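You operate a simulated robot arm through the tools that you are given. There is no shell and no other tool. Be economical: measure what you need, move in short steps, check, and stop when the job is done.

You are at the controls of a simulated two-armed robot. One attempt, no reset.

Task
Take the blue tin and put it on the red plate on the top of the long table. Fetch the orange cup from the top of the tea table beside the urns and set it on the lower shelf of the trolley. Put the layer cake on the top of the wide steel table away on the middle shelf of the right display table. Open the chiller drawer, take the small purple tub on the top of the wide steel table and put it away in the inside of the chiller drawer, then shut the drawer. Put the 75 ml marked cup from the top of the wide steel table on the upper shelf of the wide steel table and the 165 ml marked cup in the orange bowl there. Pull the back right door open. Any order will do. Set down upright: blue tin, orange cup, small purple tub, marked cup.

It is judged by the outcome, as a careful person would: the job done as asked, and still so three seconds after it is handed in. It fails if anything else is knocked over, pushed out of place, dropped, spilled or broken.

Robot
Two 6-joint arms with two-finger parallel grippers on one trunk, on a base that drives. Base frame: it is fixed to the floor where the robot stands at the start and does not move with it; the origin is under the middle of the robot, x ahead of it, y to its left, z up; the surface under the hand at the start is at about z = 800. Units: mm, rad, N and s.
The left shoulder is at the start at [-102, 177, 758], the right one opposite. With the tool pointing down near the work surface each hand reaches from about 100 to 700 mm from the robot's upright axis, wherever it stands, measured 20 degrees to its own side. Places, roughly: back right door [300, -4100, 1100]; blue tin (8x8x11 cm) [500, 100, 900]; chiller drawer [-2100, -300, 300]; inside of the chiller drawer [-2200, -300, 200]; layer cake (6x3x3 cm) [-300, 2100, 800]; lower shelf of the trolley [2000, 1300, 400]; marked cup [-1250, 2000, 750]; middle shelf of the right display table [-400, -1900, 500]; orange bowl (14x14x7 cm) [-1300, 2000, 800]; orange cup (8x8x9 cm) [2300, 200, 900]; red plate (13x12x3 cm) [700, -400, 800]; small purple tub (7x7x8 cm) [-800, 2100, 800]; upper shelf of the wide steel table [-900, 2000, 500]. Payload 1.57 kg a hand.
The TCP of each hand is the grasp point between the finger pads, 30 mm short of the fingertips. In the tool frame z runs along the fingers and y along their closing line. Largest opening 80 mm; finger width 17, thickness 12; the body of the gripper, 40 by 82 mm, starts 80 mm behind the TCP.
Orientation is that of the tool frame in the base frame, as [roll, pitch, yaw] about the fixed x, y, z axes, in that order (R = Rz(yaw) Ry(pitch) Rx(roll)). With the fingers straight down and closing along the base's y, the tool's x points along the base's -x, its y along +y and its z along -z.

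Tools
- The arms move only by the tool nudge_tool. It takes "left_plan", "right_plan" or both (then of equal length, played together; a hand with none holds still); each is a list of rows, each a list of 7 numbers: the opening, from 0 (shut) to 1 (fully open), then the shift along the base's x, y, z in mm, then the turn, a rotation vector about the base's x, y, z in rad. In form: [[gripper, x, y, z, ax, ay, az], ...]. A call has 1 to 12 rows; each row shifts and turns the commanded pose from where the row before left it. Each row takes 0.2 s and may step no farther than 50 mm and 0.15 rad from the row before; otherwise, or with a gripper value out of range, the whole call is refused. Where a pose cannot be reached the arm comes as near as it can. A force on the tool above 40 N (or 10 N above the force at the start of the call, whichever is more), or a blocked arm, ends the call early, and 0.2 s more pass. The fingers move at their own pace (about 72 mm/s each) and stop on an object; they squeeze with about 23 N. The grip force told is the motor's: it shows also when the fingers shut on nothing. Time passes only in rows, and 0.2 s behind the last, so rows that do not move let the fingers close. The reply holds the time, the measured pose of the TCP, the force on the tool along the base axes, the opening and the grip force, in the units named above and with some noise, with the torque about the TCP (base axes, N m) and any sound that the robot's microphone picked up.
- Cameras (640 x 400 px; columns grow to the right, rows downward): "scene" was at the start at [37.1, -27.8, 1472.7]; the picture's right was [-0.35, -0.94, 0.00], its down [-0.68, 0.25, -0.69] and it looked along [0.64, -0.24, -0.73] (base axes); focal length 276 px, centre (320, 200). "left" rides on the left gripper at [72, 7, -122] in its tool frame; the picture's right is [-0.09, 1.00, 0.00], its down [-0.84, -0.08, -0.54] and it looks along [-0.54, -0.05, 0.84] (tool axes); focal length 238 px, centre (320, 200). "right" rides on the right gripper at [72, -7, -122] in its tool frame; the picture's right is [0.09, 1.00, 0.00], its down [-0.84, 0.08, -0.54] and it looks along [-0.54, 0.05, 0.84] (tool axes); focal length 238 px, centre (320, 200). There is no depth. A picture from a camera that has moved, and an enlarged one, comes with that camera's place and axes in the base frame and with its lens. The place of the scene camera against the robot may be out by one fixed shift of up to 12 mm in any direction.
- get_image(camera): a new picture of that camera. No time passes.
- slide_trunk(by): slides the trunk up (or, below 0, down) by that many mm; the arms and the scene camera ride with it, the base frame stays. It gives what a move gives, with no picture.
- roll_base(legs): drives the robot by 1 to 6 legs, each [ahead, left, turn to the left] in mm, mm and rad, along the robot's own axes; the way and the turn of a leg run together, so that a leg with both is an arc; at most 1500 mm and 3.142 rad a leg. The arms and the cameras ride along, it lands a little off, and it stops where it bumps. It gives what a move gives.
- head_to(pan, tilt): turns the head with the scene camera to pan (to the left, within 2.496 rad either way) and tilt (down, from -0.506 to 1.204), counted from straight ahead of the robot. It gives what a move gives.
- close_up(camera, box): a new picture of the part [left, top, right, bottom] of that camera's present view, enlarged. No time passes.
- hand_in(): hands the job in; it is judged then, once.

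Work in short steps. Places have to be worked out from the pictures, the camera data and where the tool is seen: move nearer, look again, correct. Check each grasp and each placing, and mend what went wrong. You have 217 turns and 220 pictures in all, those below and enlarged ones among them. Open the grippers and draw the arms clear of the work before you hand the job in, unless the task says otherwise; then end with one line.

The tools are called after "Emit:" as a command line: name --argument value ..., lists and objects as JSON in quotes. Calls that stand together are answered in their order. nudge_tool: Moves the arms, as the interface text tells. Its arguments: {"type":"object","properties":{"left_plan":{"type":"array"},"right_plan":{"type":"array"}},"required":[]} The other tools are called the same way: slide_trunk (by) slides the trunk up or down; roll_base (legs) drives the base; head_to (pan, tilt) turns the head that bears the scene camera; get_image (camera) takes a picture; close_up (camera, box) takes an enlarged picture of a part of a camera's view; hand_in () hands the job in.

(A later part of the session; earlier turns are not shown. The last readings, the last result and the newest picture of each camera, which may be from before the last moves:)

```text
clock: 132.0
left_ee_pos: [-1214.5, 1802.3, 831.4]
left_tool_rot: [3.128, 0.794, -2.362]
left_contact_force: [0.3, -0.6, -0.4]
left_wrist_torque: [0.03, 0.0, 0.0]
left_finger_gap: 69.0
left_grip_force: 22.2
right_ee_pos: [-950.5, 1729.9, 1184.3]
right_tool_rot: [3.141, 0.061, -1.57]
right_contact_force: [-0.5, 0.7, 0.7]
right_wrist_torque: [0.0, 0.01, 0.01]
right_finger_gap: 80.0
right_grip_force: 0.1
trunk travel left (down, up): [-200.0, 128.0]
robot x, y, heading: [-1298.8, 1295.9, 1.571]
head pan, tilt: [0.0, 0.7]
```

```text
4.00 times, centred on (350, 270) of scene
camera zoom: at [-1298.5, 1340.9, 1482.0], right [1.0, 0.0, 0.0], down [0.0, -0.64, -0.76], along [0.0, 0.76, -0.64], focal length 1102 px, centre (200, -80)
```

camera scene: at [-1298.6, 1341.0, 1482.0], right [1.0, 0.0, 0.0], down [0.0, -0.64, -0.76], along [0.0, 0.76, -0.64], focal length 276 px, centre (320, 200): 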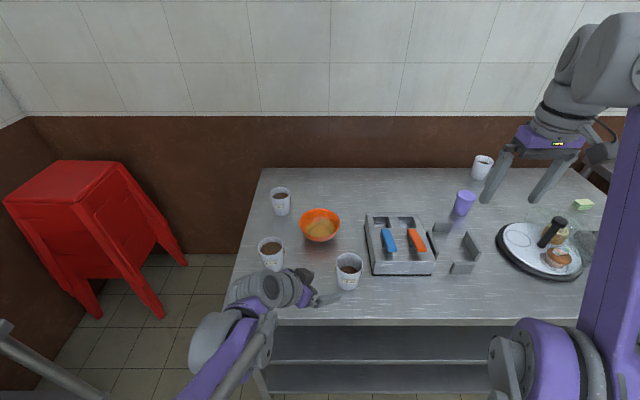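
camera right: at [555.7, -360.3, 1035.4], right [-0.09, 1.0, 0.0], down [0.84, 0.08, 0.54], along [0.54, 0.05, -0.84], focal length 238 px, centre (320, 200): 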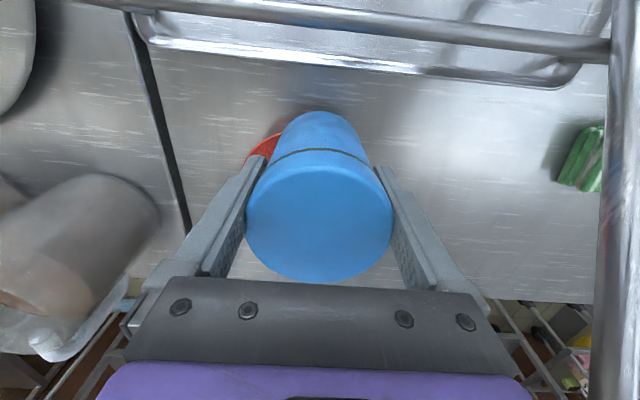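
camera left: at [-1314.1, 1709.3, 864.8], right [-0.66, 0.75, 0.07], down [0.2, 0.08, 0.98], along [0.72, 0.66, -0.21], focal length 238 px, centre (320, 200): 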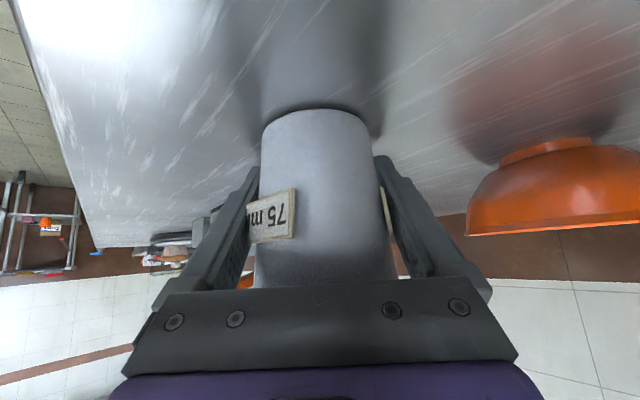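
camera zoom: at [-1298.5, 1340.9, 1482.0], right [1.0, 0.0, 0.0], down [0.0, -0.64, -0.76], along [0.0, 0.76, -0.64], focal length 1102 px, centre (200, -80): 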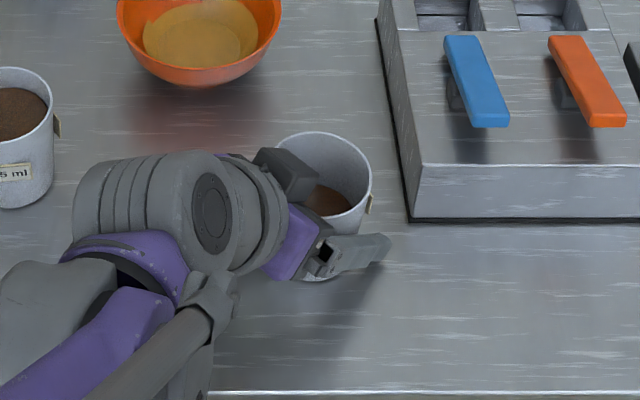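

Gripped at 69 mm. Lift gently to z≈930.

Emit:
nudge_tool --left_plan '[[0, 0, 0, 6, 0, 0, 0], [0, 0, 0, 14, 0, 0, 0], [0, 0, 0, 25, 0, 0, 0], [0, 0, 0, 25, 0, 0, 0], [0, 0, 0, 20, 0, 0, 0], [0, 0, 0, 10, 0, 0, 0], [0, 0, 0, 0, 0, 0, 0]]'

Emit:
close_up --camera "scene" --box '[240, 180, 420, 320]'

Emit:
get_image --camera "left"

```text
clock: 133.6
left_ee_pos: [-1213.0, 1803.2, 932.9]
left_tool_rot: [3.128, 0.794, -2.36]
left_contact_force: [-0.9, -0.1, -0.6]
left_wrist_torque: [-0.01, -0.02, -0.01]
left_finger_gap: 69.1
left_grip_force: 23.2
right_ee_pos: [-951.6, 1729.0, 1185.6]
right_tool_rot: [-3.141, 0.061, -1.57]
right_contact_force: [0.4, -0.2, 0.0]
right_wrist_torque: [0.0, -0.02, 0.0]
right_finger_gap: 79.9
right_grip_force: 0.2
trunk travel left (down, up): [-200.0, 128.0]
robot x, y, heading: [-1301.4, 1295.8, 1.571]
head pan, tilt: [0.0, 0.7]
```

```text
2.86 times, centred on (330, 250) of scene
camera zoom: at [-1298.5, 1340.9, 1482.0], right [1.0, 0.0, 0.0], down [0.0, -0.64, -0.76], along [0.0, 0.76, -0.64], focal length 787 px, centre (291, 57)
```

zoom: 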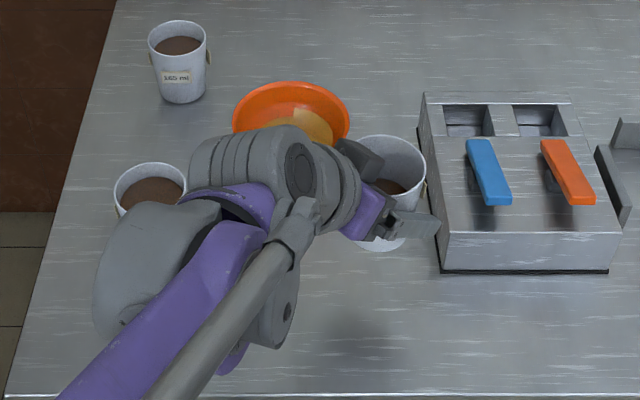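

```text
159 pictures are left
camera left: at [-1314.3, 1709.4, 966.7], right [-0.66, 0.75, 0.07], down [0.2, 0.08, 0.98], along [0.72, 0.66, -0.21], focal length 238 px, centre (320, 200)
```

left: 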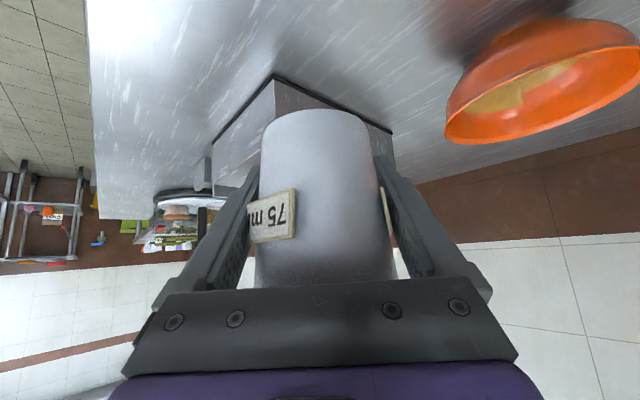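

Held upright; the 165 ml label is confirmed too. Back away 330 from the table, then lower the trunk.

Emit:
roll_base --legs '[[-330, 0, 0]]'

Emit:
slide_trunk --by -200

Emit:
nudge_tool --left_plan '[[0, -10, -5, -15, 0, 0, 0], [0, -10, -5, -30, 0, 0, 0], [0, -10, -5, -35, 0, 0, 0], [0, -10, -5, -35, 0, 0, 0], [0, -10, -5, -25, 0, 0, 0], [0, 0, 0, -10, 0, 0, 0], [0, 0, 0, 0, 0, 0, 0]]'

Emit:
get_image --camera "left"

Emit:
get_image --camera "scene"

```text
clock: 135.8
left_ee_pos: [-1212.6, 1469.6, 932.7]
left_tool_rot: [3.129, 0.793, -2.368]
left_contact_force: [0.6, 0.1, -1.2]
left_wrist_torque: [0.03, -0.01, -0.01]
left_finger_gap: 68.8
left_grip_force: 23.2
right_ee_pos: [-948.5, 1394.3, 1185.5]
right_tool_rot: [3.14, 0.062, -1.578]
right_contact_force: [-0.6, -0.4, -1.0]
right_wrist_torque: [0.02, -0.01, 0.03]
right_finger_gap: 79.9
right_grip_force: 0.0
trunk travel left (down, up): [-200.0, 128.0]
robot x, y, heading: [-1296.1, 963.0, 1.561]
head pan, tilt: [0.0, 0.7]
```

```text
clock: 138.0
left_ee_pos: [-1211.4, 1470.8, 733.5]
left_tool_rot: [3.13, 0.794, -2.368]
left_contact_force: [-0.2, -0.5, -1.5]
left_wrist_torque: [0.0, 0.0, -0.01]
left_finger_gap: 68.8
left_grip_force: 22.7
right_ee_pos: [-949.0, 1395.2, 985.8]
right_tool_rot: [3.141, 0.061, -1.579]
right_contact_force: [0.0, -0.3, -0.2]
right_wrist_torque: [0.01, 0.0, -0.03]
right_finger_gap: 80.0
right_grip_force: 0.0
trunk travel left (down, up): [0.0, 328.0]
robot x, y, heading: [-1302.8, 961.9, 1.562]
head pan, tilt: [0.0, 0.7]
```

```text
clock: 139.6
left_ee_pos: [-1261.0, 1442.9, 582.0]
left_tool_rot: [3.13, 0.794, -2.368]
left_contact_force: [0.0, -0.4, -1.0]
left_wrist_torque: [-0.02, -0.01, -0.01]
left_finger_gap: 68.8
left_grip_force: 23.2
right_ee_pos: [-948.7, 1394.4, 986.4]
right_tool_rot: [-3.141, 0.06, -1.579]
right_contact_force: [-0.7, -0.1, 0.2]
right_wrist_torque: [0.0, 0.07, -0.01]
right_finger_gap: 80.1
right_grip_force: 0.0
trunk travel left (down, up): [0.0, 328.0]
robot x, y, heading: [-1297.7, 961.7, 1.566]
head pan, tilt: [0.0, 0.7]
```

```text
158 pictures are left
camera left: at [-1362.6, 1350.4, 615.3], right [-0.66, 0.75, 0.07], down [0.2, 0.08, 0.98], along [0.73, 0.65, -0.21], focal length 238 px, centre (320, 200)
```

left: 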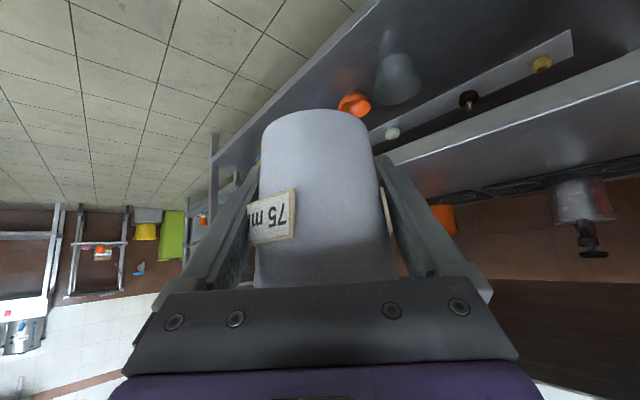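

```text
157 pictures are left
camera scene: at [-1299.0, 1056.0, 1280.7], right [1.0, -0.01, 0.0], down [0.0, -0.64, -0.76], along [0.01, 0.76, -0.64], focal length 276 px, centre (320, 200)
```

scene: 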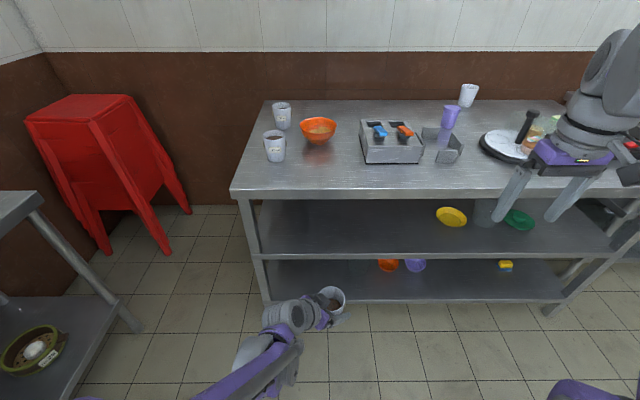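

Shelf surface z≈498 with a free left part. I turn the hand about the vertical by +45° (cup stays upright) so it points straight into the shelf.

Emit:
nudge_tool --left_plan '[[0, 0, 0, 0, 0, 0, 0.08], [0, 0, 0, 0, 0, 0, 0.131], [0, 0, 0, 0, 0, 0, 0.131], [0, 0, 0, 0, 0, 0, 0.131], [0, 0, 0, 0, 0, 0, 0.131], [0, 0, 0, 0, 0, 0, 0.131], [0, 0, 0, 0, 0, 0, 0.055], [0, 0, 0, 0, 0, 0, 0]]'

Emit:
get_image --camera "left"

```text
clock: 141.4
left_ee_pos: [-1262.6, 1443.8, 582.5]
left_tool_rot: [3.13, 0.793, -1.578]
left_contact_force: [-0.4, 1.3, -0.9]
left_wrist_torque: [0.0, -0.01, -0.01]
left_finger_gap: 69.1
left_grip_force: 23.0
right_ee_pos: [-948.4, 1395.1, 986.0]
right_tool_rot: [3.141, 0.062, -1.578]
right_contact_force: [-0.6, 0.7, -0.4]
right_wrist_torque: [0.0, 0.0, 0.01]
right_finger_gap: 80.0
right_grip_force: 0.1
trunk travel left (down, up): [0.0, 328.0]
robot x, y, heading: [-1300.5, 963.2, 1.565]
head pan, tilt: [0.0, 0.7]
```

```text
156 pictures are left
camera left: at [-1267.1, 1306.6, 615.8], right [-1.0, 0.06, 0.07], down [0.09, 0.2, 0.98], along [0.05, 0.98, -0.2], focal length 238 px, centre (320, 200)
```

left: 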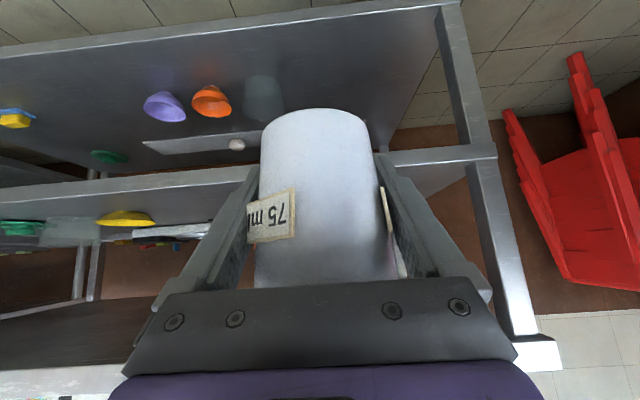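

Shelf edge z≈490–498. Lower 12 mm and drive in 240, then check.

Emit:
nudge_tool --left_plan '[[0, 0, 0, -6, 0, 0, 0], [0, 0, 0, -6, 0, 0, 0], [0, 0, 0, 0, 0, 0, 0]]'

Emit:
roll_base --legs '[[240, 0, 0.005]]'

Emit:
get_image --camera "left"

Emit:
head_to --pan 0.0 --tilt 1.0

Emit:
get_image --camera "scene"

```text
clock: 142.2
left_ee_pos: [-1261.1, 1446.6, 569.7]
left_tool_rot: [3.13, 0.794, -1.577]
left_contact_force: [-0.2, -0.5, -0.5]
left_wrist_torque: [-0.02, 0.0, -0.02]
left_finger_gap: 68.9
left_grip_force: 23.4
right_ee_pos: [-947.7, 1394.2, 984.2]
right_tool_rot: [-3.141, 0.06, -1.578]
right_contact_force: [0.5, 0.5, 0.1]
right_wrist_torque: [0.01, 0.01, -0.02]
right_finger_gap: 80.2
right_grip_force: 0.1
trunk travel left (down, up): [0.0, 328.0]
robot x, y, heading: [-1302.2, 962.3, 1.562]
head pan, tilt: [0.0, 0.7]
```

```text
clock: 143.9
left_ee_pos: [-1261.8, 1675.1, 570.4]
left_tool_rot: [3.13, 0.793, -1.575]
left_contact_force: [-0.1, -0.1, -1.2]
left_wrist_torque: [0.0, 0.01, -0.02]
left_finger_gap: 69.1
left_grip_force: 22.7
right_ee_pos: [-949.0, 1625.7, 985.3]
right_tool_rot: [3.142, 0.06, -1.576]
right_contact_force: [-0.4, 0.2, 0.1]
right_wrist_torque: [0.0, 0.01, 0.01]
right_finger_gap: 80.3
right_grip_force: 0.0
trunk travel left (down, up): [0.0, 328.0]
robot x, y, heading: [-1298.8, 1191.1, 1.567]
head pan, tilt: [0.0, 0.7]
```

```text
155 pictures are left
camera left: at [-1266.7, 1537.8, 604.2], right [-1.0, 0.06, 0.07], down [0.09, 0.2, 0.98], along [0.04, 0.98, -0.21], focal length 238 px, centre (320, 200)
```

left: 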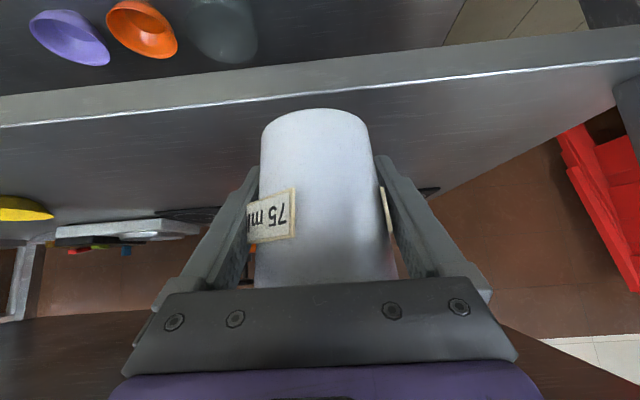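

```text
clock: 144.7
left_ee_pos: [-1262.2, 1675.9, 570.0]
left_tool_rot: [3.13, 0.794, -1.575]
left_contact_force: [-0.1, 1.3, -1.6]
left_wrist_torque: [0.04, 0.04, 0.01]
left_finger_gap: 69.0
left_grip_force: 23.2
right_ee_pos: [-946.8, 1626.2, 985.0]
right_tool_rot: [3.141, 0.063, -1.575]
right_contact_force: [0.3, -0.7, -0.7]
right_wrist_torque: [0.04, 0.03, 0.0]
right_finger_gap: 80.0
right_grip_force: 0.1
trunk travel left (down, up): [0.0, 328.0]
robot x, y, heading: [-1301.5, 1194.0, 1.564]
head pan, tilt: [0.0, 1.0]
```

```text
154 pictures are left
camera scene: at [-1298.0, 1271.3, 1257.3], right [1.0, 0.0, 0.0], down [0.0, -0.84, -0.54], along [0.0, 0.54, -0.84], focal length 276 px, centre (320, 200)
```

scene: 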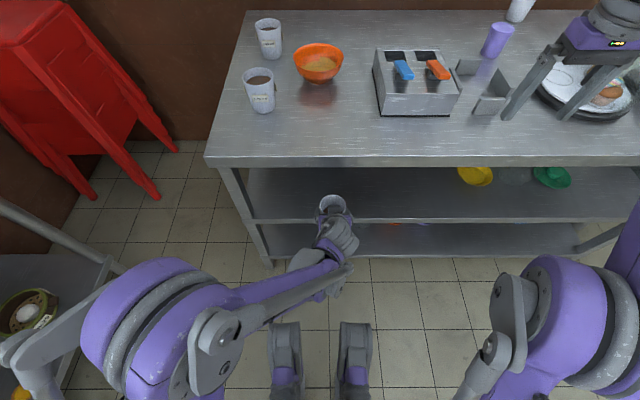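

Clear so far. Drive in 72 more (cup to y≈1748), then check.

Emit:
nudge_tool --left_plan '[[0, 0, 0, -5, 0, 0, 0], [0, 0, 0, -5, 0, 0, 0], [0, 0, 0, 0, 0, 0, 0]]'

Emit:
roll_base --legs '[[75, 0, 0]]'

Emit:
get_image --camera "left"

Emit:
close_up --camera "scene" --box '[230, 100, 430, 260]'

```text
clock: 145.5
left_ee_pos: [-1262.8, 1677.0, 559.6]
left_tool_rot: [3.129, 0.794, -1.575]
left_contact_force: [0.2, 0.6, -0.8]
left_wrist_torque: [0.0, 0.03, 0.03]
left_finger_gap: 68.9
left_grip_force: 23.0
right_ee_pos: [-948.5, 1625.6, 986.1]
right_tool_rot: [-3.141, 0.062, -1.574]
right_contact_force: [-0.3, -0.6, 0.5]
right_wrist_torque: [0.01, -0.01, 0.01]
right_finger_gap: 79.9
right_grip_force: 0.1
trunk travel left (down, up): [0.0, 328.0]
robot x, y, heading: [-1299.1, 1193.0, 1.57]
head pan, tilt: [0.0, 1.0]
```

```text
clock: 146.6
left_ee_pos: [-1261.1, 1752.5, 559.0]
left_tool_rot: [3.13, 0.792, -1.575]
left_contact_force: [1.0, 0.4, -1.2]
left_wrist_torque: [0.01, 0.01, 0.0]
left_finger_gap: 69.0
left_grip_force: 22.4
right_ee_pos: [-947.5, 1701.9, 984.9]
right_tool_rot: [3.14, 0.062, -1.577]
right_contact_force: [0.2, -0.4, -0.3]
right_wrist_torque: [-0.04, 0.0, -0.03]
right_finger_gap: 80.0
right_grip_force: 0.0
trunk travel left (down, up): [0.0, 328.0]
robot x, y, heading: [-1296.5, 1267.3, 1.568]
head pan, tilt: [0.0, 1.0]
```

```text
153 pictures are left
camera left: at [-1266.9, 1612.9, 594.0], right [-1.0, 0.06, 0.07], down [0.09, 0.2, 0.98], along [0.04, 0.98, -0.21], focal length 238 px, centre (320, 200)
```

left: 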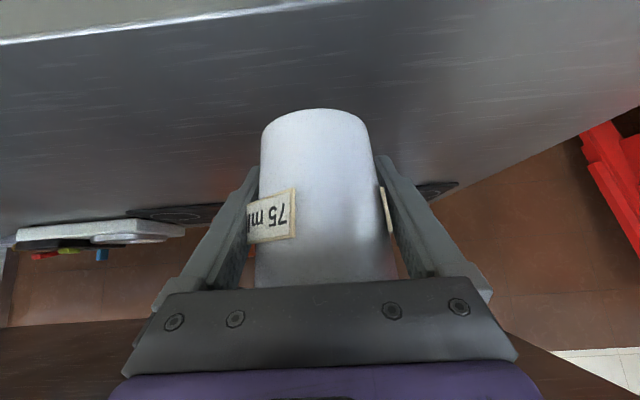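

```text
2.50 times, centred on (330, 180) of scene
camera zoom: at [-1297.7, 1346.8, 1257.2], right [1.0, 0.0, 0.0], down [0.0, -0.84, -0.54], along [0.0, 0.54, -0.84], focal length 689 px, centre (295, 250)
```

zoom: 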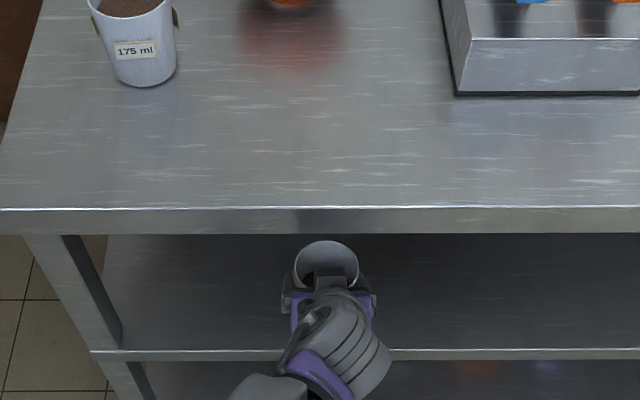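

The cup is well inside the shelf edge with clearance. Lower to contact.

Emit:
nudge_tool --left_plan '[[0, 0, 0, -5, 0, 0, 0], [0, 0, 0, -4, 0, 0, 0], [0, 0, 0, -3, 0, 0, 0], [0, 0, 0, 0, 0, 0, 0]]'

Emit:
nudge_tool --left_plan '[[0, 0, 0, -3, 0, 0, 0], [0, 0, 0, -3, 0, 0, 0], [0, 0, 0, 0, 0, 0, 0]]'

Emit:
nudge_tool --left_plan '[[0, 0, 0, -3, 0, 0, 0], [0, 0, 0, -2, 0, 0, 0], [0, 0, 0, 0, 0, 0, 0]]'

```text
clock: 147.6
left_ee_pos: [-1262.2, 1750.7, 549.3]
left_tool_rot: [3.129, 0.794, -1.575]
left_contact_force: [0.0, -0.2, -1.5]
left_wrist_torque: [-0.01, 0.01, 0.01]
left_finger_gap: 68.9
left_grip_force: 23.0
right_ee_pos: [-947.5, 1700.8, 985.7]
right_tool_rot: [3.141, 0.062, -1.576]
right_contact_force: [-0.4, -0.4, -0.4]
right_wrist_torque: [0.02, 0.01, 0.02]
right_finger_gap: 80.0
right_grip_force: 0.0
trunk travel left (down, up): [0.0, 328.0]
robot x, y, heading: [-1298.0, 1265.7, 1.573]
head pan, tilt: [0.0, 1.0]
```

```text
clock: 148.3
left_ee_pos: [-1261.4, 1750.5, 543.4]
left_tool_rot: [3.129, 0.794, -1.576]
left_contact_force: [0.8, -0.1, -1.2]
left_wrist_torque: [-0.01, -0.03, -0.02]
left_finger_gap: 69.0
left_grip_force: 23.4
right_ee_pos: [-948.2, 1701.2, 985.4]
right_tool_rot: [-3.14, 0.062, -1.576]
right_contact_force: [0.6, -0.2, -0.5]
right_wrist_torque: [-0.01, -0.01, 0.01]
right_finger_gap: 80.2
right_grip_force: 0.1
trunk travel left (down, up): [0.0, 328.0]
robot x, y, heading: [-1300.2, 1269.6, 1.565]
head pan, tilt: [0.0, 1.0]
```

```text
clock: 149.2
left_ee_pos: [-1260.8, 1750.7, 537.8]
left_tool_rot: [3.129, 0.793, -1.576]
left_contact_force: [-0.7, -0.7, -1.4]
left_wrist_torque: [0.02, 0.01, -0.01]
left_finger_gap: 68.7
left_grip_force: 23.6
right_ee_pos: [-948.1, 1700.1, 985.2]
right_tool_rot: [-3.141, 0.062, -1.575]
right_contact_force: [0.1, -0.6, -0.5]
right_wrist_torque: [0.03, 0.01, 0.02]
right_finger_gap: 80.1
right_grip_force: 0.0
trunk travel left (down, up): [0.0, 328.0]
robot x, y, heading: [-1299.1, 1269.8, 1.563]
head pan, tilt: [0.0, 1.0]
```

Emit:
nudge_tool --left_plan '[[0, 0, 0, -3, 0, 0, 0], [0, 0, 0, -3, 0, 0, 0], [0, 0, 0, 0, 0, 0, 0]]'

Emit:
get_image --camera "left"

```text
clock: 149.9
left_ee_pos: [-1262.2, 1751.3, 531.4]
left_tool_rot: [3.13, 0.795, -1.575]
left_contact_force: [-0.3, 0.4, -1.6]
left_wrist_torque: [0.02, 0.02, -0.04]
left_finger_gap: 68.8
left_grip_force: 22.9
right_ee_pos: [-946.8, 1700.2, 986.2]
right_tool_rot: [-3.141, 0.061, -1.577]
right_contact_force: [0.0, 0.0, 0.5]
right_wrist_torque: [-0.02, 0.0, 0.01]
right_finger_gap: 80.1
right_grip_force: 0.1
trunk travel left (down, up): [0.0, 328.0]
robot x, y, heading: [-1295.4, 1266.1, 1.562]
head pan, tilt: [0.0, 1.0]
```

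```text
151 pictures are left
camera left: at [-1267.0, 1612.2, 565.2], right [-1.0, 0.06, 0.07], down [0.09, 0.2, 0.98], along [0.04, 0.98, -0.21], focal length 238 px, centre (320, 200)
```

left: 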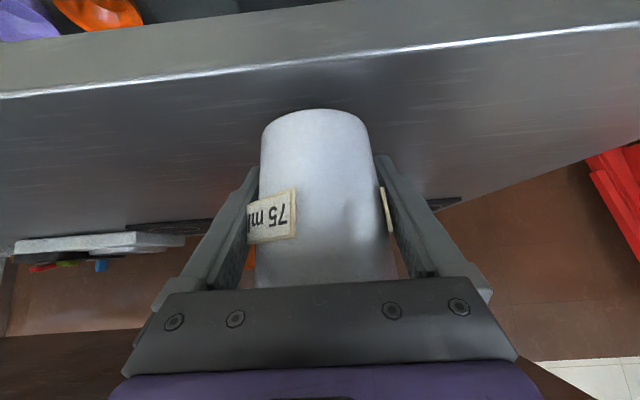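

Shelf edge may be nearer y≈1708, so I move 22 mm deeper, then continue down.

Emit:
nudge_tool --left_plan '[[0, 0, 11, 0, 0, 0, 0], [0, 0, 11, 0, 0, 0, 0], [0, 0, 0, 0, 0, 0, 0]]'

Emit:
nudge_tool --left_plan '[[0, 0, 0, -3, 0, 0, 0], [0, 0, 0, -2, 0, 0, 0], [0, 0, 0, 0, 0, 0, 0]]'

Emit:
nudge_tool --left_plan '[[0, 0, 0, -3, 0, 0, 0], [0, 0, 0, -2, 0, 0, 0], [0, 0, 0, 0, 0, 0, 0]]'

```text
clock: 150.8
left_ee_pos: [-1262.0, 1773.4, 531.1]
left_tool_rot: [3.129, 0.794, -1.577]
left_contact_force: [0.2, -0.6, -1.3]
left_wrist_torque: [-0.02, -0.01, 0.02]
left_finger_gap: 68.8
left_grip_force: 23.1
right_ee_pos: [-947.0, 1699.6, 984.9]
right_tool_rot: [-3.14, 0.062, -1.575]
right_contact_force: [0.5, 0.1, -0.3]
right_wrist_torque: [-0.01, -0.06, 0.01]
right_finger_gap: 79.8
right_grip_force: 0.1
trunk travel left (down, up): [0.0, 328.0]
robot x, y, heading: [-1302.1, 1266.9, 1.567]
head pan, tilt: [0.0, 1.0]
```

```text
clock: 151.6
left_ee_pos: [-1261.1, 1772.6, 527.3]
left_tool_rot: [3.131, 0.794, -1.575]
left_contact_force: [0.6, 0.6, -1.6]
left_wrist_torque: [-0.01, -0.02, -0.01]
left_finger_gap: 69.1
left_grip_force: 22.8
right_ee_pos: [-947.6, 1701.4, 985.4]
right_tool_rot: [-3.139, 0.063, -1.576]
right_contact_force: [0.5, -0.5, 0.5]
right_wrist_torque: [0.01, -0.01, -0.01]
right_finger_gap: 80.3
right_grip_force: 0.0
trunk travel left (down, up): [0.0, 328.0]
robot x, y, heading: [-1298.7, 1267.9, 1.567]
head pan, tilt: [0.0, 1.0]
```

```text
clock: 152.3
left_ee_pos: [-1260.4, 1773.7, 522.0]
left_tool_rot: [3.13, 0.792, -1.577]
left_contact_force: [0.8, -0.1, -0.8]
left_wrist_torque: [0.0, 0.04, -0.02]
left_finger_gap: 69.0
left_grip_force: 23.1
right_ee_pos: [-947.0, 1701.4, 985.7]
right_tool_rot: [-3.141, 0.062, -1.577]
right_contact_force: [0.1, 0.1, -0.5]
right_wrist_torque: [-0.03, -0.01, 0.03]
right_finger_gap: 80.0
right_grip_force: 0.0
trunk travel left (down, up): [0.0, 328.0]
robot x, y, heading: [-1301.5, 1265.8, 1.563]
head pan, tilt: [0.0, 1.0]
```

Emit:
nudge_tool --left_plan '[[0, 0, 0, -3, 0, 0, 0], [0, 0, 0, -2, 0, 0, 0], [0, 0, 0, 0, 0, 0, 0]]'

Emit:
nudge_tool --left_plan '[[0, 0, 0, -3, 0, 0, 0], [0, 0, 0, 0, 0, 0, 0]]'

Emit:
get_image --camera "left"

```text
clock: 153.2
left_ee_pos: [-1261.8, 1772.3, 517.8]
left_tool_rot: [3.131, 0.798, -1.575]
left_contact_force: [0.9, -1.3, 18.0]
left_wrist_torque: [0.02, -0.3, -0.1]
left_finger_gap: 68.2
left_grip_force: 22.9
right_ee_pos: [-947.4, 1700.1, 985.6]
right_tool_rot: [-3.141, 0.062, -1.575]
right_contact_force: [0.1, 0.9, 0.4]
right_wrist_torque: [0.0, 0.01, 0.0]
right_finger_gap: 80.0
right_grip_force: 0.0
trunk travel left (down, up): [0.0, 328.0]
robot x, y, heading: [-1299.4, 1268.6, 1.568]
head pan, tilt: [0.0, 1.0]
```

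```text
clock: 153.5
left_ee_pos: [-1260.6, 1772.0, 517.2]
left_tool_rot: [3.132, 0.802, -1.578]
left_contact_force: [-3.3, -6.6, 21.2]
left_wrist_torque: [-0.13, -0.43, -0.26]
left_finger_gap: 68.5
left_grip_force: 22.7
right_ee_pos: [-948.3, 1699.7, 985.0]
right_tool_rot: [-3.14, 0.062, -1.574]
right_contact_force: [0.5, -0.7, -0.7]
right_wrist_torque: [-0.05, 0.02, -0.03]
right_finger_gap: 80.2
right_grip_force: 0.1
trunk travel left (down, up): [0.0, 328.0]
robot x, y, heading: [-1296.6, 1269.4, 1.571]
head pan, tilt: [0.0, 1.0]
stopped in row 1 (left hand): the force on the tool passed its limit at 47 N (the readings are from after the stop); the commanded pose is now the measured one
```

```text
150 pictures are left
camera left: at [-1266.8, 1634.0, 550.2], right [-1.0, 0.06, 0.07], down [0.08, 0.19, 0.98], along [0.05, 0.98, -0.2], focal length 238 px, centre (320, 200)
```

left: 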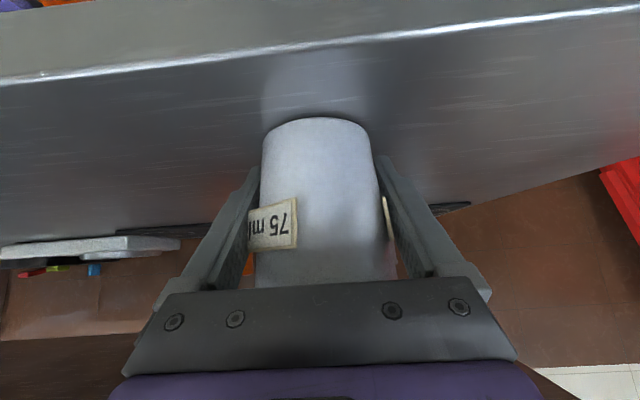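

Contact. Ease up slightly, open, and back out with the base.

Emit:
nudge_tool --left_plan '[[0, 0, 0, 2, 0, 0, 0], [0.5, 0, 0, 0, 0, 0, 0], [1, 0, 0, 0, 0, 0, 0], [1, 0, 0, 0, 0, 0, 0]]'

Emit:
roll_base --legs '[[-330, 0, 0]]'

Emit:
get_image --camera "left"

Emit:
close_up --camera "scene" --box '[230, 0, 430, 130]'

```text
clock: 154.5
left_ee_pos: [-1261.2, 1773.2, 518.1]
left_tool_rot: [3.131, 0.797, -1.576]
left_contact_force: [-0.2, -0.3, 0.2]
left_wrist_torque: [0.02, 0.02, 0.04]
left_finger_gap: 80.0
left_grip_force: 0.1
right_ee_pos: [-948.6, 1701.3, 984.9]
right_tool_rot: [3.141, 0.062, -1.573]
right_contact_force: [-1.0, 0.6, 0.9]
right_wrist_torque: [-0.02, -0.03, 0.02]
right_finger_gap: 79.8
right_grip_force: 0.0
trunk travel left (down, up): [0.0, 328.0]
robot x, y, heading: [-1300.8, 1266.2, 1.566]
head pan, tilt: [0.0, 1.0]
```

```text
clock: 156.7
left_ee_pos: [-1263.4, 1446.9, 517.5]
left_tool_rot: [3.131, 0.798, -1.572]
left_contact_force: [0.3, 0.3, 0.8]
left_wrist_torque: [0.0, 0.0, 0.02]
left_finger_gap: 79.7
left_grip_force: 0.1
right_ee_pos: [-950.7, 1376.8, 984.7]
right_tool_rot: [-3.141, 0.061, -1.568]
right_contact_force: [-0.1, 0.2, -0.2]
right_wrist_torque: [0.01, 0.0, 0.0]
right_finger_gap: 80.2
right_grip_force: 0.1
trunk travel left (down, up): [0.0, 328.0]
robot x, y, heading: [-1298.7, 937.7, 1.574]
head pan, tilt: [0.0, 1.0]
```

```text
149 pictures are left
camera left: at [-1268.9, 1308.9, 551.1], right [-1.0, 0.06, 0.07], down [0.08, 0.2, 0.98], along [0.04, 0.98, -0.2], focal length 238 px, centre (320, 200)
```

left: 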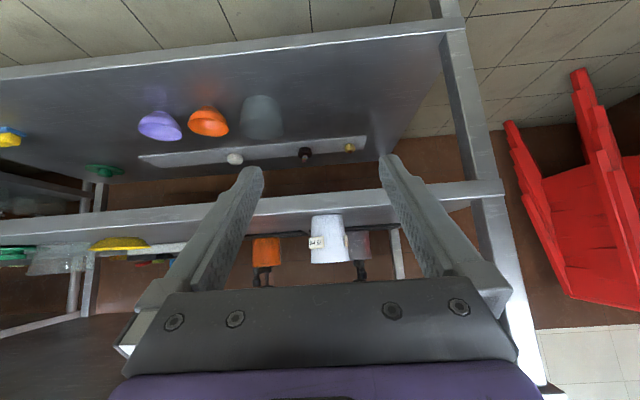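

```text
3.08 times, centred on (330, 65) of scene
camera zoom: at [-1298.7, 1019.3, 1257.3], right [1.0, 0.0, 0.0], down [0.0, -0.84, -0.54], along [0.0, 0.54, -0.84], focal length 848 px, centre (289, 615)
```

zoom: 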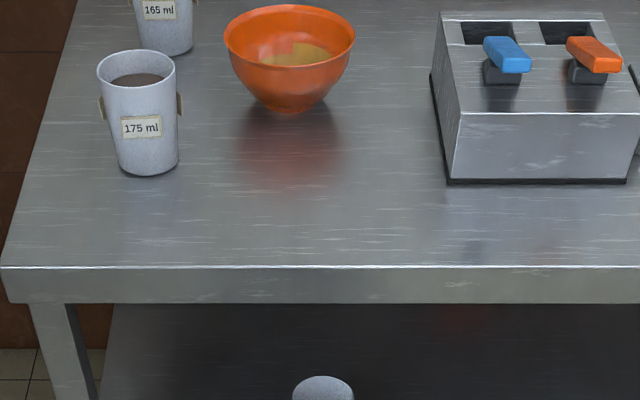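

The 75 ml cup stands on the upper shelf. Now raise the trunk and reorient the left hand to tool-down with 45° yaw for the 165 ml cup.

Emit:
slide_trunk --by 200

Emit:
nudge_tool --left_plan '[[1, 0, 0, 45, 0, 0, 0], [1, 0, 0, 45, -0.133, 0, 0], [1, 0, 0, 45, -0.133, 0, 0], [1, -5, 0, 45, -0.133, 0, 0], [1, -10, 0, 45, -0.133, 0, 0], [1, -10, 0, 45, -0.133, 0, 0], [1, -15, 0, 45, -0.133, 0, 0], [1, -15, 0, 40, 0, 0, -0.15], [1, -15, 0, 25, 0, 0, -0.15], [1, -15, 0, 0, 0, 0, -0.15], [1, -15, 0, 0, 0, 0, -0.15], [1, -15, 0, 0, 0, 0, -0.15]]'

Emit:
roll_base --legs '[[500, 0, 0]]'

Emit:
get_image --camera "left"

Emit:
get_image --camera "scene"

```text
clock: 158.9
left_ee_pos: [-1264.3, 1447.8, 717.9]
left_tool_rot: [3.131, 0.797, -1.57]
left_contact_force: [-0.8, 0.3, -0.7]
left_wrist_torque: [0.02, 0.02, -0.01]
left_finger_gap: 80.1
left_grip_force: 0.1
right_ee_pos: [-950.3, 1376.8, 1186.2]
right_tool_rot: [-3.141, 0.063, -1.569]
right_contact_force: [-0.3, 0.6, -0.2]
right_wrist_torque: [-0.02, -0.01, -0.01]
right_finger_gap: 80.1
right_grip_force: 0.0
trunk travel left (down, up): [-200.0, 128.0]
robot x, y, heading: [-1299.7, 938.7, 1.571]
head pan, tilt: [0.0, 1.0]
```

```text
clock: 161.5
left_ee_pos: [-1379.0, 1448.1, 1097.6]
left_tool_rot: [3.131, 0.001, -2.324]
left_contact_force: [-0.6, -0.2, 0.3]
left_wrist_torque: [-0.01, 0.0, -0.01]
left_finger_gap: 80.0
left_grip_force: 0.1
right_ee_pos: [-950.9, 1376.4, 1186.3]
right_tool_rot: [3.141, 0.06, -1.57]
right_contact_force: [-0.1, 0.5, -0.7]
right_wrist_torque: [0.01, 0.01, 0.0]
right_finger_gap: 80.1
right_grip_force: 0.2
trunk travel left (down, up): [-200.0, 128.0]
robot x, y, heading: [-1300.7, 942.3, 1.571]
head pan, tilt: [0.0, 1.0]
```

```text
clock: 164.4
left_ee_pos: [-1387.8, 1951.0, 1096.7]
left_tool_rot: [3.131, 0.0, -2.307]
left_contact_force: [0.1, 0.0, 1.1]
left_wrist_torque: [0.0, -0.01, 0.03]
left_finger_gap: 80.1
left_grip_force: 0.1
right_ee_pos: [-960.8, 1886.3, 1186.1]
right_tool_rot: [-3.14, 0.061, -1.559]
right_contact_force: [0.3, 0.4, 0.0]
right_wrist_torque: [0.01, -0.05, -0.04]
right_finger_gap: 79.9
right_grip_force: 0.1
trunk travel left (down, up): [-200.0, 128.0]
robot x, y, heading: [-1304.9, 1449.0, 1.587]
head pan, tilt: [0.0, 1.0]
```

```text
147 pictures are left
camera left: at [-1440.9, 1901.5, 1218.8], right [-0.68, 0.74, 0.01], down [0.62, 0.56, 0.54], along [0.39, 0.37, -0.84], focal length 238 px, centre (320, 200)
```

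left: 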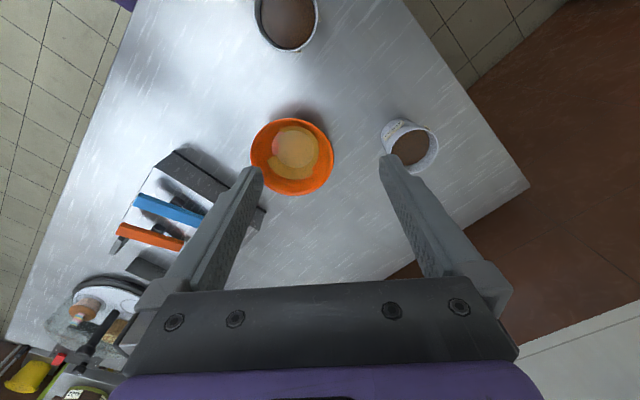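

```text
146 pictures are left
camera scene: at [-1303.0, 1477.6, 1458.6], right [1.0, 0.01, 0.0], down [0.01, -0.84, -0.54], along [-0.01, 0.54, -0.84], focal length 276 px, centre (320, 200)
```

scene: 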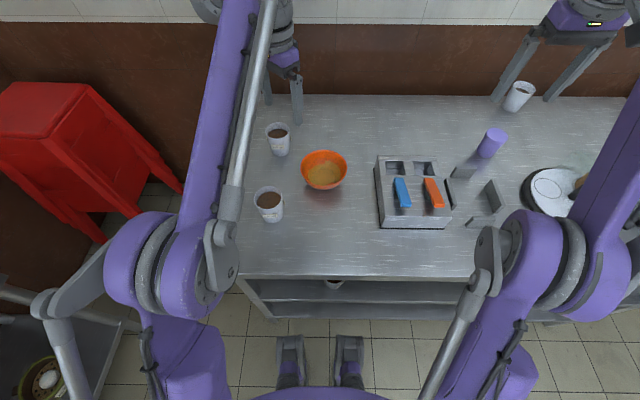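

165 ml cup at (-1442, 2101), bowl centre (-1300, 1971). Move above the cup and check alignment.

Emit:
nudge_tool --left_plan '[[1, -14, 38, -25, 0, 0, 0], [1, -14, 38, -28, 0, 0, 0], [1, -13, 37, -28, 0, 0, 0], [1, -13, 37, -28, 0, 0, 0], [1, 0, 0, -20, 0, 0, 0], [1, 0, 0, 0, 0, 0, 0]]'

Emit:
get_image --camera "left"

```text
clock: 165.8
left_ee_pos: [-1433.2, 2042.9, 984.0]
left_tool_rot: [3.131, -0.001, -2.308]
left_contact_force: [-1.2, 0.2, -0.6]
left_wrist_torque: [0.0, 0.0, 0.02]
left_finger_gap: 79.8
left_grip_force: 0.1
left hand out of reach, approached as far as the arm can: row 2, 3, 4
right_ee_pos: [-960.4, 1888.5, 1184.5]
right_tool_rot: [3.141, 0.06, -1.557]
right_contact_force: [-0.4, -0.1, 0.3]
right_wrist_torque: [0.0, -0.02, 0.0]
right_finger_gap: 80.0
right_grip_force: 0.1
trunk travel left (down, up): [-200.0, 128.0]
robot x, y, heading: [-1301.2, 1445.9, 1.583]
head pan, tilt: [0.0, 1.0]
```

```text
145 pictures are left
camera left: at [-1483.9, 1993.2, 1105.1], right [-0.68, 0.74, 0.01], down [0.62, 0.57, 0.54], along [0.39, 0.37, -0.84], focal length 238 px, centre (320, 200)
```

left: 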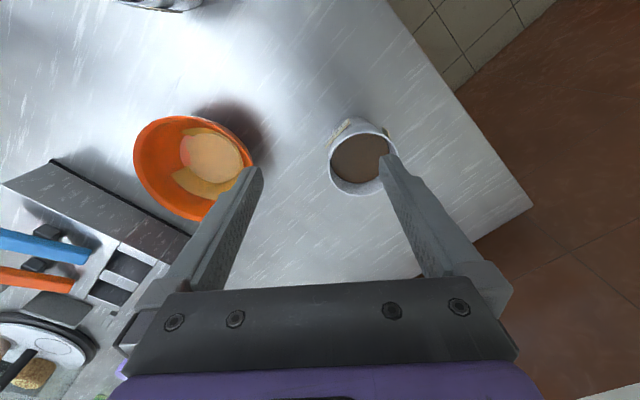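

Slightly short of reach; drive 40 ahead and 20 left.

Emit:
roll_base --legs '[[40, 20, -0.014]]'

Emit:
get_image --camera "left"

```text
clock: 166.7
left_ee_pos: [-1444.1, 2082.5, 983.5]
left_tool_rot: [3.13, -0.001, -2.321]
left_contact_force: [0.2, 0.1, -1.3]
left_wrist_torque: [0.01, -0.01, 0.01]
left_finger_gap: 80.0
left_grip_force: 0.1
right_ee_pos: [-975.3, 1921.0, 1184.7]
right_tool_rot: [3.141, 0.061, -1.568]
right_contact_force: [0.5, 0.3, 0.3]
right_wrist_torque: [-0.01, 0.01, 0.01]
right_finger_gap: 80.2
right_grip_force: 0.1
trunk travel left (down, up): [-200.0, 128.0]
robot x, y, heading: [-1324.4, 1486.8, 1.572]
head pan, tilt: [0.0, 1.0]
```

```text
144 pictures are left
camera left: at [-1496.5, 2034.2, 1105.4], right [-0.67, 0.75, 0.01], down [0.63, 0.56, 0.54], along [0.4, 0.37, -0.84], focal length 238 px, centre (320, 200)
```

left: 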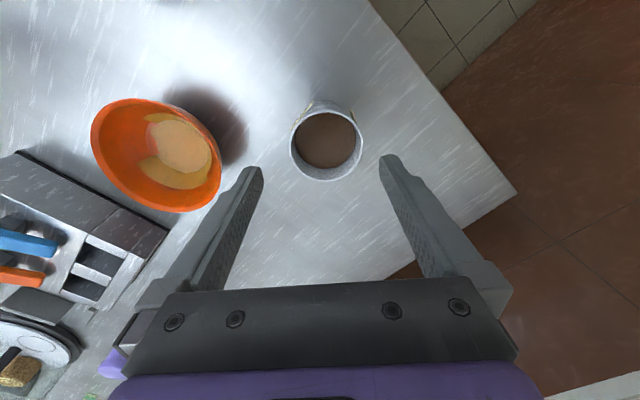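

Cup at (-1438.5, 2098). Correct, descend to just above the rim and check.

Emit:
nudge_tool --left_plan '[[1, 5.5, 15.5, -20, 0, 0, 0], [1, 0, 0, -30, 0, 0, 0], [1, 0, 0, -25, 0, 0, 0], [1, 0, 0, 0, 0, 0, 0]]'

Emit:
get_image --camera "left"

```text
clock: 167.7
left_ee_pos: [-1438.0, 2098.8, 907.3]
left_tool_rot: [3.13, 0.0, -2.322]
left_contact_force: [0.2, 0.4, -0.3]
left_wrist_torque: [0.04, -0.01, -0.01]
left_finger_gap: 79.9
left_grip_force: 0.0
right_ee_pos: [-974.7, 1921.4, 1184.8]
right_tool_rot: [3.141, 0.061, -1.571]
right_contact_force: [0.1, 0.2, -0.3]
right_wrist_torque: [0.02, 0.01, 0.02]
right_finger_gap: 80.1
right_grip_force: 0.0
trunk travel left (down, up): [-200.0, 128.0]
robot x, y, heading: [-1324.4, 1487.0, 1.572]
head pan, tilt: [0.0, 1.0]
```

```text
143 pictures are left
camera left: at [-1490.0, 2048.8, 1028.8], right [-0.67, 0.75, 0.01], down [0.63, 0.56, 0.54], along [0.4, 0.37, -0.84], focal length 238 px, centre (320, 200)
```

left: 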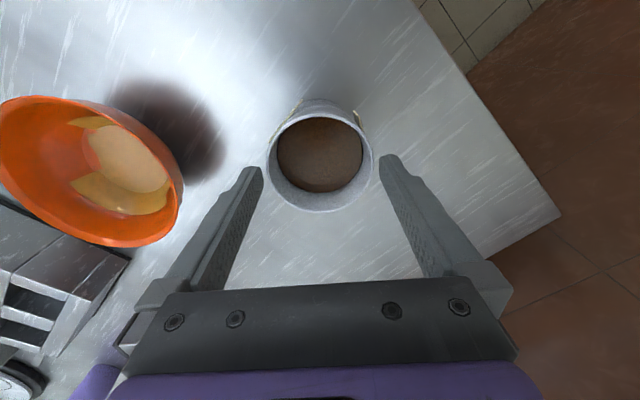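

Aligned within a millimetre or two. Descend slowly around the rim.

Emit:
nudge_tool --left_plan '[[1, 0, -1, -12, 0, 0, 0], [1, 0, 0, -12, 0, 0, 0], [1, 0, 0, -11, 0, 0, 0], [1, 0, 0, -11, 0, 0, 0], [1, 0, 0, 0, 0, 0, 0]]'

Emit:
get_image --camera "left"

```text
clock: 168.9
left_ee_pos: [-1438.0, 2096.6, 861.1]
left_tool_rot: [3.131, -0.001, -2.323]
left_contact_force: [-0.8, 0.1, -0.2]
left_wrist_torque: [-0.01, -0.04, -0.03]
left_finger_gap: 80.0
left_grip_force: 0.0
right_ee_pos: [-973.9, 1920.6, 1186.1]
right_tool_rot: [3.142, 0.062, -1.571]
right_contact_force: [0.2, 0.1, -0.6]
right_wrist_torque: [0.04, 0.0, 0.0]
right_finger_gap: 80.0
right_grip_force: 0.1
trunk travel left (down, up): [-200.0, 128.0]
robot x, y, heading: [-1325.8, 1486.2, 1.57]
head pan, tilt: [0.0, 1.0]
```

```text
142 pictures are left
camera left: at [-1490.8, 2047.5, 983.1], right [-0.67, 0.75, 0.01], down [0.63, 0.56, 0.54], along [0.4, 0.37, -0.84], focal length 238 px, centre (320, 200)
```

left: 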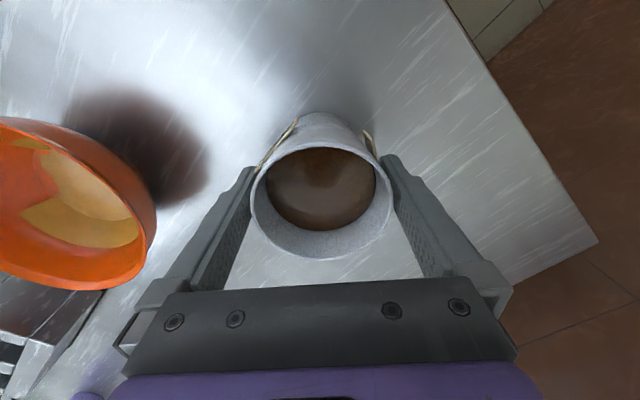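

Rim is ~18 mm above the TCP. Raise 6 mm and close.

Emit:
nudge_tool --left_plan '[[1, 0, 0, 6, 0, 0, 0], [0.9, 0, 0, 0, 0, 0, 0], [0, 0, 0, 0, 0, 0, 0], [0, 0, 0, 0, 0, 0, 0], [0, 0, 0, 0, 0, 0, 0]]'

Emit:
nudge_tool --left_plan '[[0, 0, 0, 5, 0, 0, 0], [0, 0, 0, 10, 0, 0, 0], [0, 0, 0, 18, 0, 0, 0], [0, 0, 0, 25, 0, 0, 0], [0, 0, 0, 25, 0, 0, 0], [0, 0, 0, 18, 0, 0, 0], [0, 0, 0, 8, 0, 0, 0], [0, 0, 0, 0, 0, 0, 0]]'

Emit:
get_image --camera "left"

Emit:
get_image --camera "scene"

```text
clock: 170.1
left_ee_pos: [-1437.3, 2097.7, 867.7]
left_tool_rot: [3.131, 0.0, -2.321]
left_contact_force: [-0.7, -0.8, 0.5]
left_wrist_torque: [-0.01, -0.03, 0.0]
left_finger_gap: 74.1
left_grip_force: 22.6
right_ee_pos: [-973.7, 1920.6, 1184.8]
right_tool_rot: [3.14, 0.06, -1.569]
right_contact_force: [0.3, 0.2, 0.4]
right_wrist_torque: [-0.06, -0.03, -0.01]
right_finger_gap: 80.1
right_grip_force: 0.0
trunk travel left (down, up): [-200.0, 128.0]
robot x, y, heading: [-1326.0, 1483.7, 1.574]
head pan, tilt: [0.0, 1.0]
```

```text
clock: 171.9
left_ee_pos: [-1437.8, 2097.0, 978.5]
left_tool_rot: [3.132, -0.001, -2.32]
left_contact_force: [-0.8, -0.1, -2.4]
left_wrist_torque: [-0.01, 0.03, -0.02]
left_finger_gap: 74.1
left_grip_force: 23.2
right_ee_pos: [-973.8, 1920.5, 1185.0]
right_tool_rot: [-3.141, 0.061, -1.57]
right_contact_force: [0.1, 0.1, 1.4]
right_wrist_torque: [0.01, 0.02, -0.02]
right_finger_gap: 80.0
right_grip_force: 0.1
trunk travel left (down, up): [-200.0, 128.0]
robot x, y, heading: [-1321.3, 1484.7, 1.573]
head pan, tilt: [0.0, 1.0]
```

```text
141 pictures are left
camera left: at [-1490.0, 2047.9, 1099.0], right [-0.67, 0.75, 0.01], down [0.63, 0.56, 0.54], along [0.4, 0.37, -0.84], focal length 238 px, centre (320, 200)
```

left: 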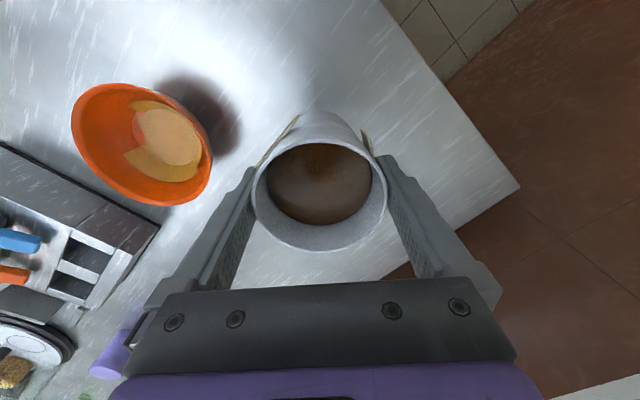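

```text
140 pictures are left
camera scene: at [-1322.6, 1516.3, 1458.6], right [1.0, 0.0, 0.0], down [0.0, -0.84, -0.54], along [0.0, 0.54, -0.84], focal length 276 px, centre (320, 200)
```

scene: 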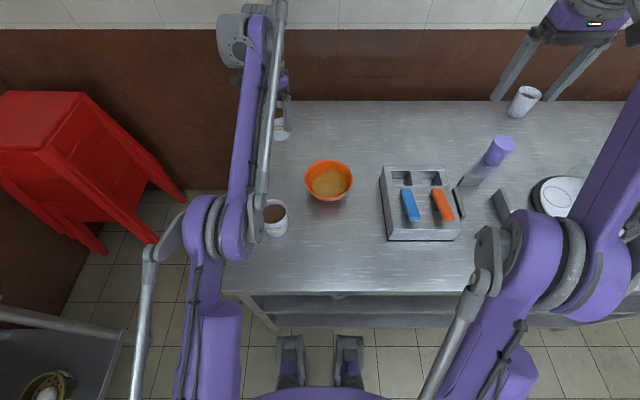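

Cup lifted. Carry it over the bowl centre (-1298, 1970) and check.

Emit:
nudge_tool --left_plan '[[0, 12, -11, 0, 0, 0, 0], [0, 24, -22, 0, 0, 0, 0], [0, 30, -27, 0, 0, 0, 0], [0, 30, -27, 0, 0, 0, 0], [0, 26, -24, 0, 0, 0, 0], [0, 12, -11, 0, 0, 0, 0], [0, 6, -5, 0, 0, 0, 0], [0, 0, 0, -10, 0, 0, 0], [0, 0, 0, -20, 0, 0, 0], [0, 0, 0, -10, 0, 0, 0], [0, 0, 0, 0, 0, 0, 0]]'

Emit:
get_image --camera "left"

Emit:
close_up --camera "scene" --box '[240, 120, 420, 250]'

```text
clock: 174.3
left_ee_pos: [-1298.2, 1972.5, 938.7]
left_tool_rot: [3.131, 0.0, -2.322]
left_contact_force: [0.3, 0.5, -1.9]
left_wrist_torque: [-0.01, 0.03, 0.02]
left_finger_gap: 74.2
left_grip_force: 22.7
right_ee_pos: [-975.5, 1920.0, 1185.4]
right_tool_rot: [-3.141, 0.061, -1.572]
right_contact_force: [0.8, 0.3, -0.7]
right_wrist_torque: [0.0, 0.01, -0.01]
right_finger_gap: 79.9
right_grip_force: 0.0
trunk travel left (down, up): [-200.0, 128.0]
robot x, y, heading: [-1323.4, 1487.5, 1.573]
head pan, tilt: [0.0, 1.0]
```

```text
139 pictures are left
camera left: at [-1351.0, 1922.2, 1059.3], right [-0.67, 0.75, 0.01], down [0.63, 0.56, 0.54], along [0.4, 0.37, -0.84], focal length 238 px, centre (320, 200)
```

left: 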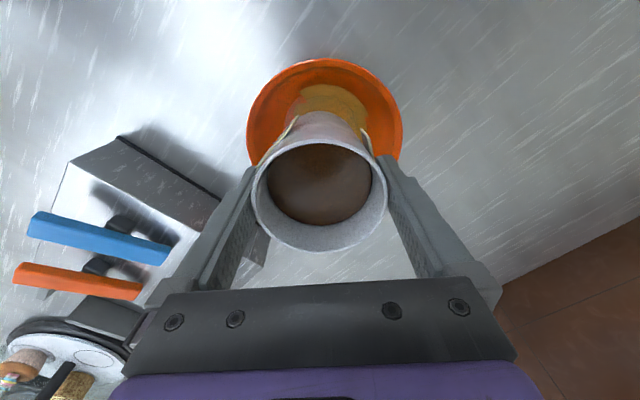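

```text
3.08 times, centred on (330, 185) of scene
camera zoom: at [-1322.5, 1516.2, 1458.6], right [1.0, 0.0, 0.0], down [0.0, -0.84, -0.54], along [0.0, 0.54, -0.84], focal length 848 px, centre (289, 246)
```

zoom: 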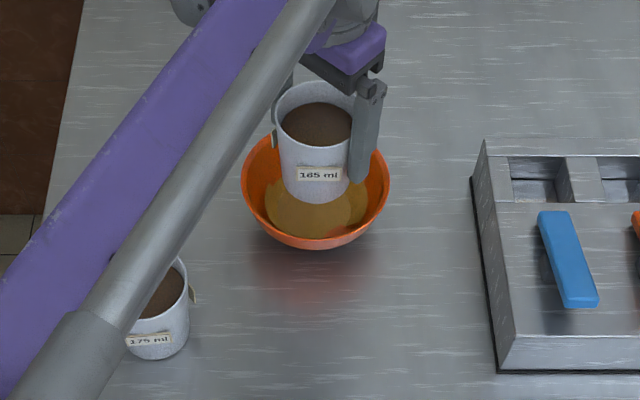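

Nearly centred; shift +3 in y and lower into the bowl.

Emit:
nudge_tool --left_plan '[[0, 0, 3, -10, 0, 0, 0], [0, 0, 0, -15, 0, 0, 0], [0, 0, 0, -12, 0, 0, 0], [0, 0, 0, -8, 0, 0, 0], [0, 0, 0, -4, 0, 0, 0], [0, 0, 0, 0, 0, 0, 0]]'

Emit:
close_up --camera "scene" --box '[240, 120, 420, 250]'

```text
clock: 175.7
left_ee_pos: [-1297.8, 1974.9, 888.5]
left_tool_rot: [3.131, 0.0, -2.321]
left_contact_force: [0.6, -0.2, -2.3]
left_wrist_torque: [0.0, 0.01, -0.01]
left_finger_gap: 74.2
left_grip_force: 23.0
right_ee_pos: [-974.0, 1921.1, 1185.7]
right_tool_rot: [3.141, 0.061, -1.571]
right_contact_force: [-0.2, -0.3, 0.3]
right_wrist_torque: [0.05, 0.01, 0.0]
right_finger_gap: 80.2
right_grip_force: 0.1
trunk travel left (down, up): [-200.0, 128.0]
robot x, y, heading: [-1322.1, 1490.3, 1.569]
head pan, tilt: [0.0, 1.0]
```

```text
3.08 times, centred on (330, 185) of scene
camera zoom: at [-1322.5, 1516.3, 1458.6], right [1.0, 0.0, 0.0], down [0.0, -0.84, -0.54], along [0.0, 0.54, -0.84], focal length 848 px, centre (289, 246)
```

zoom: 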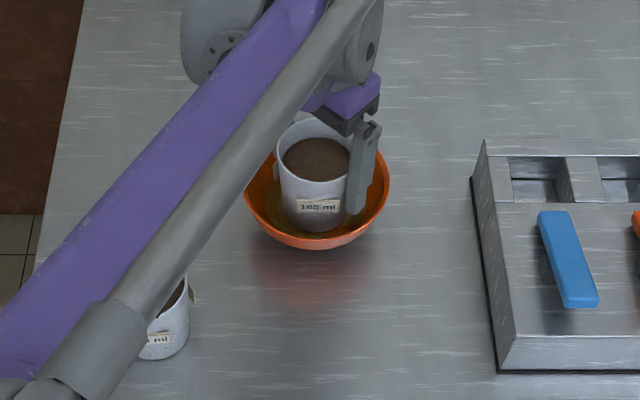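

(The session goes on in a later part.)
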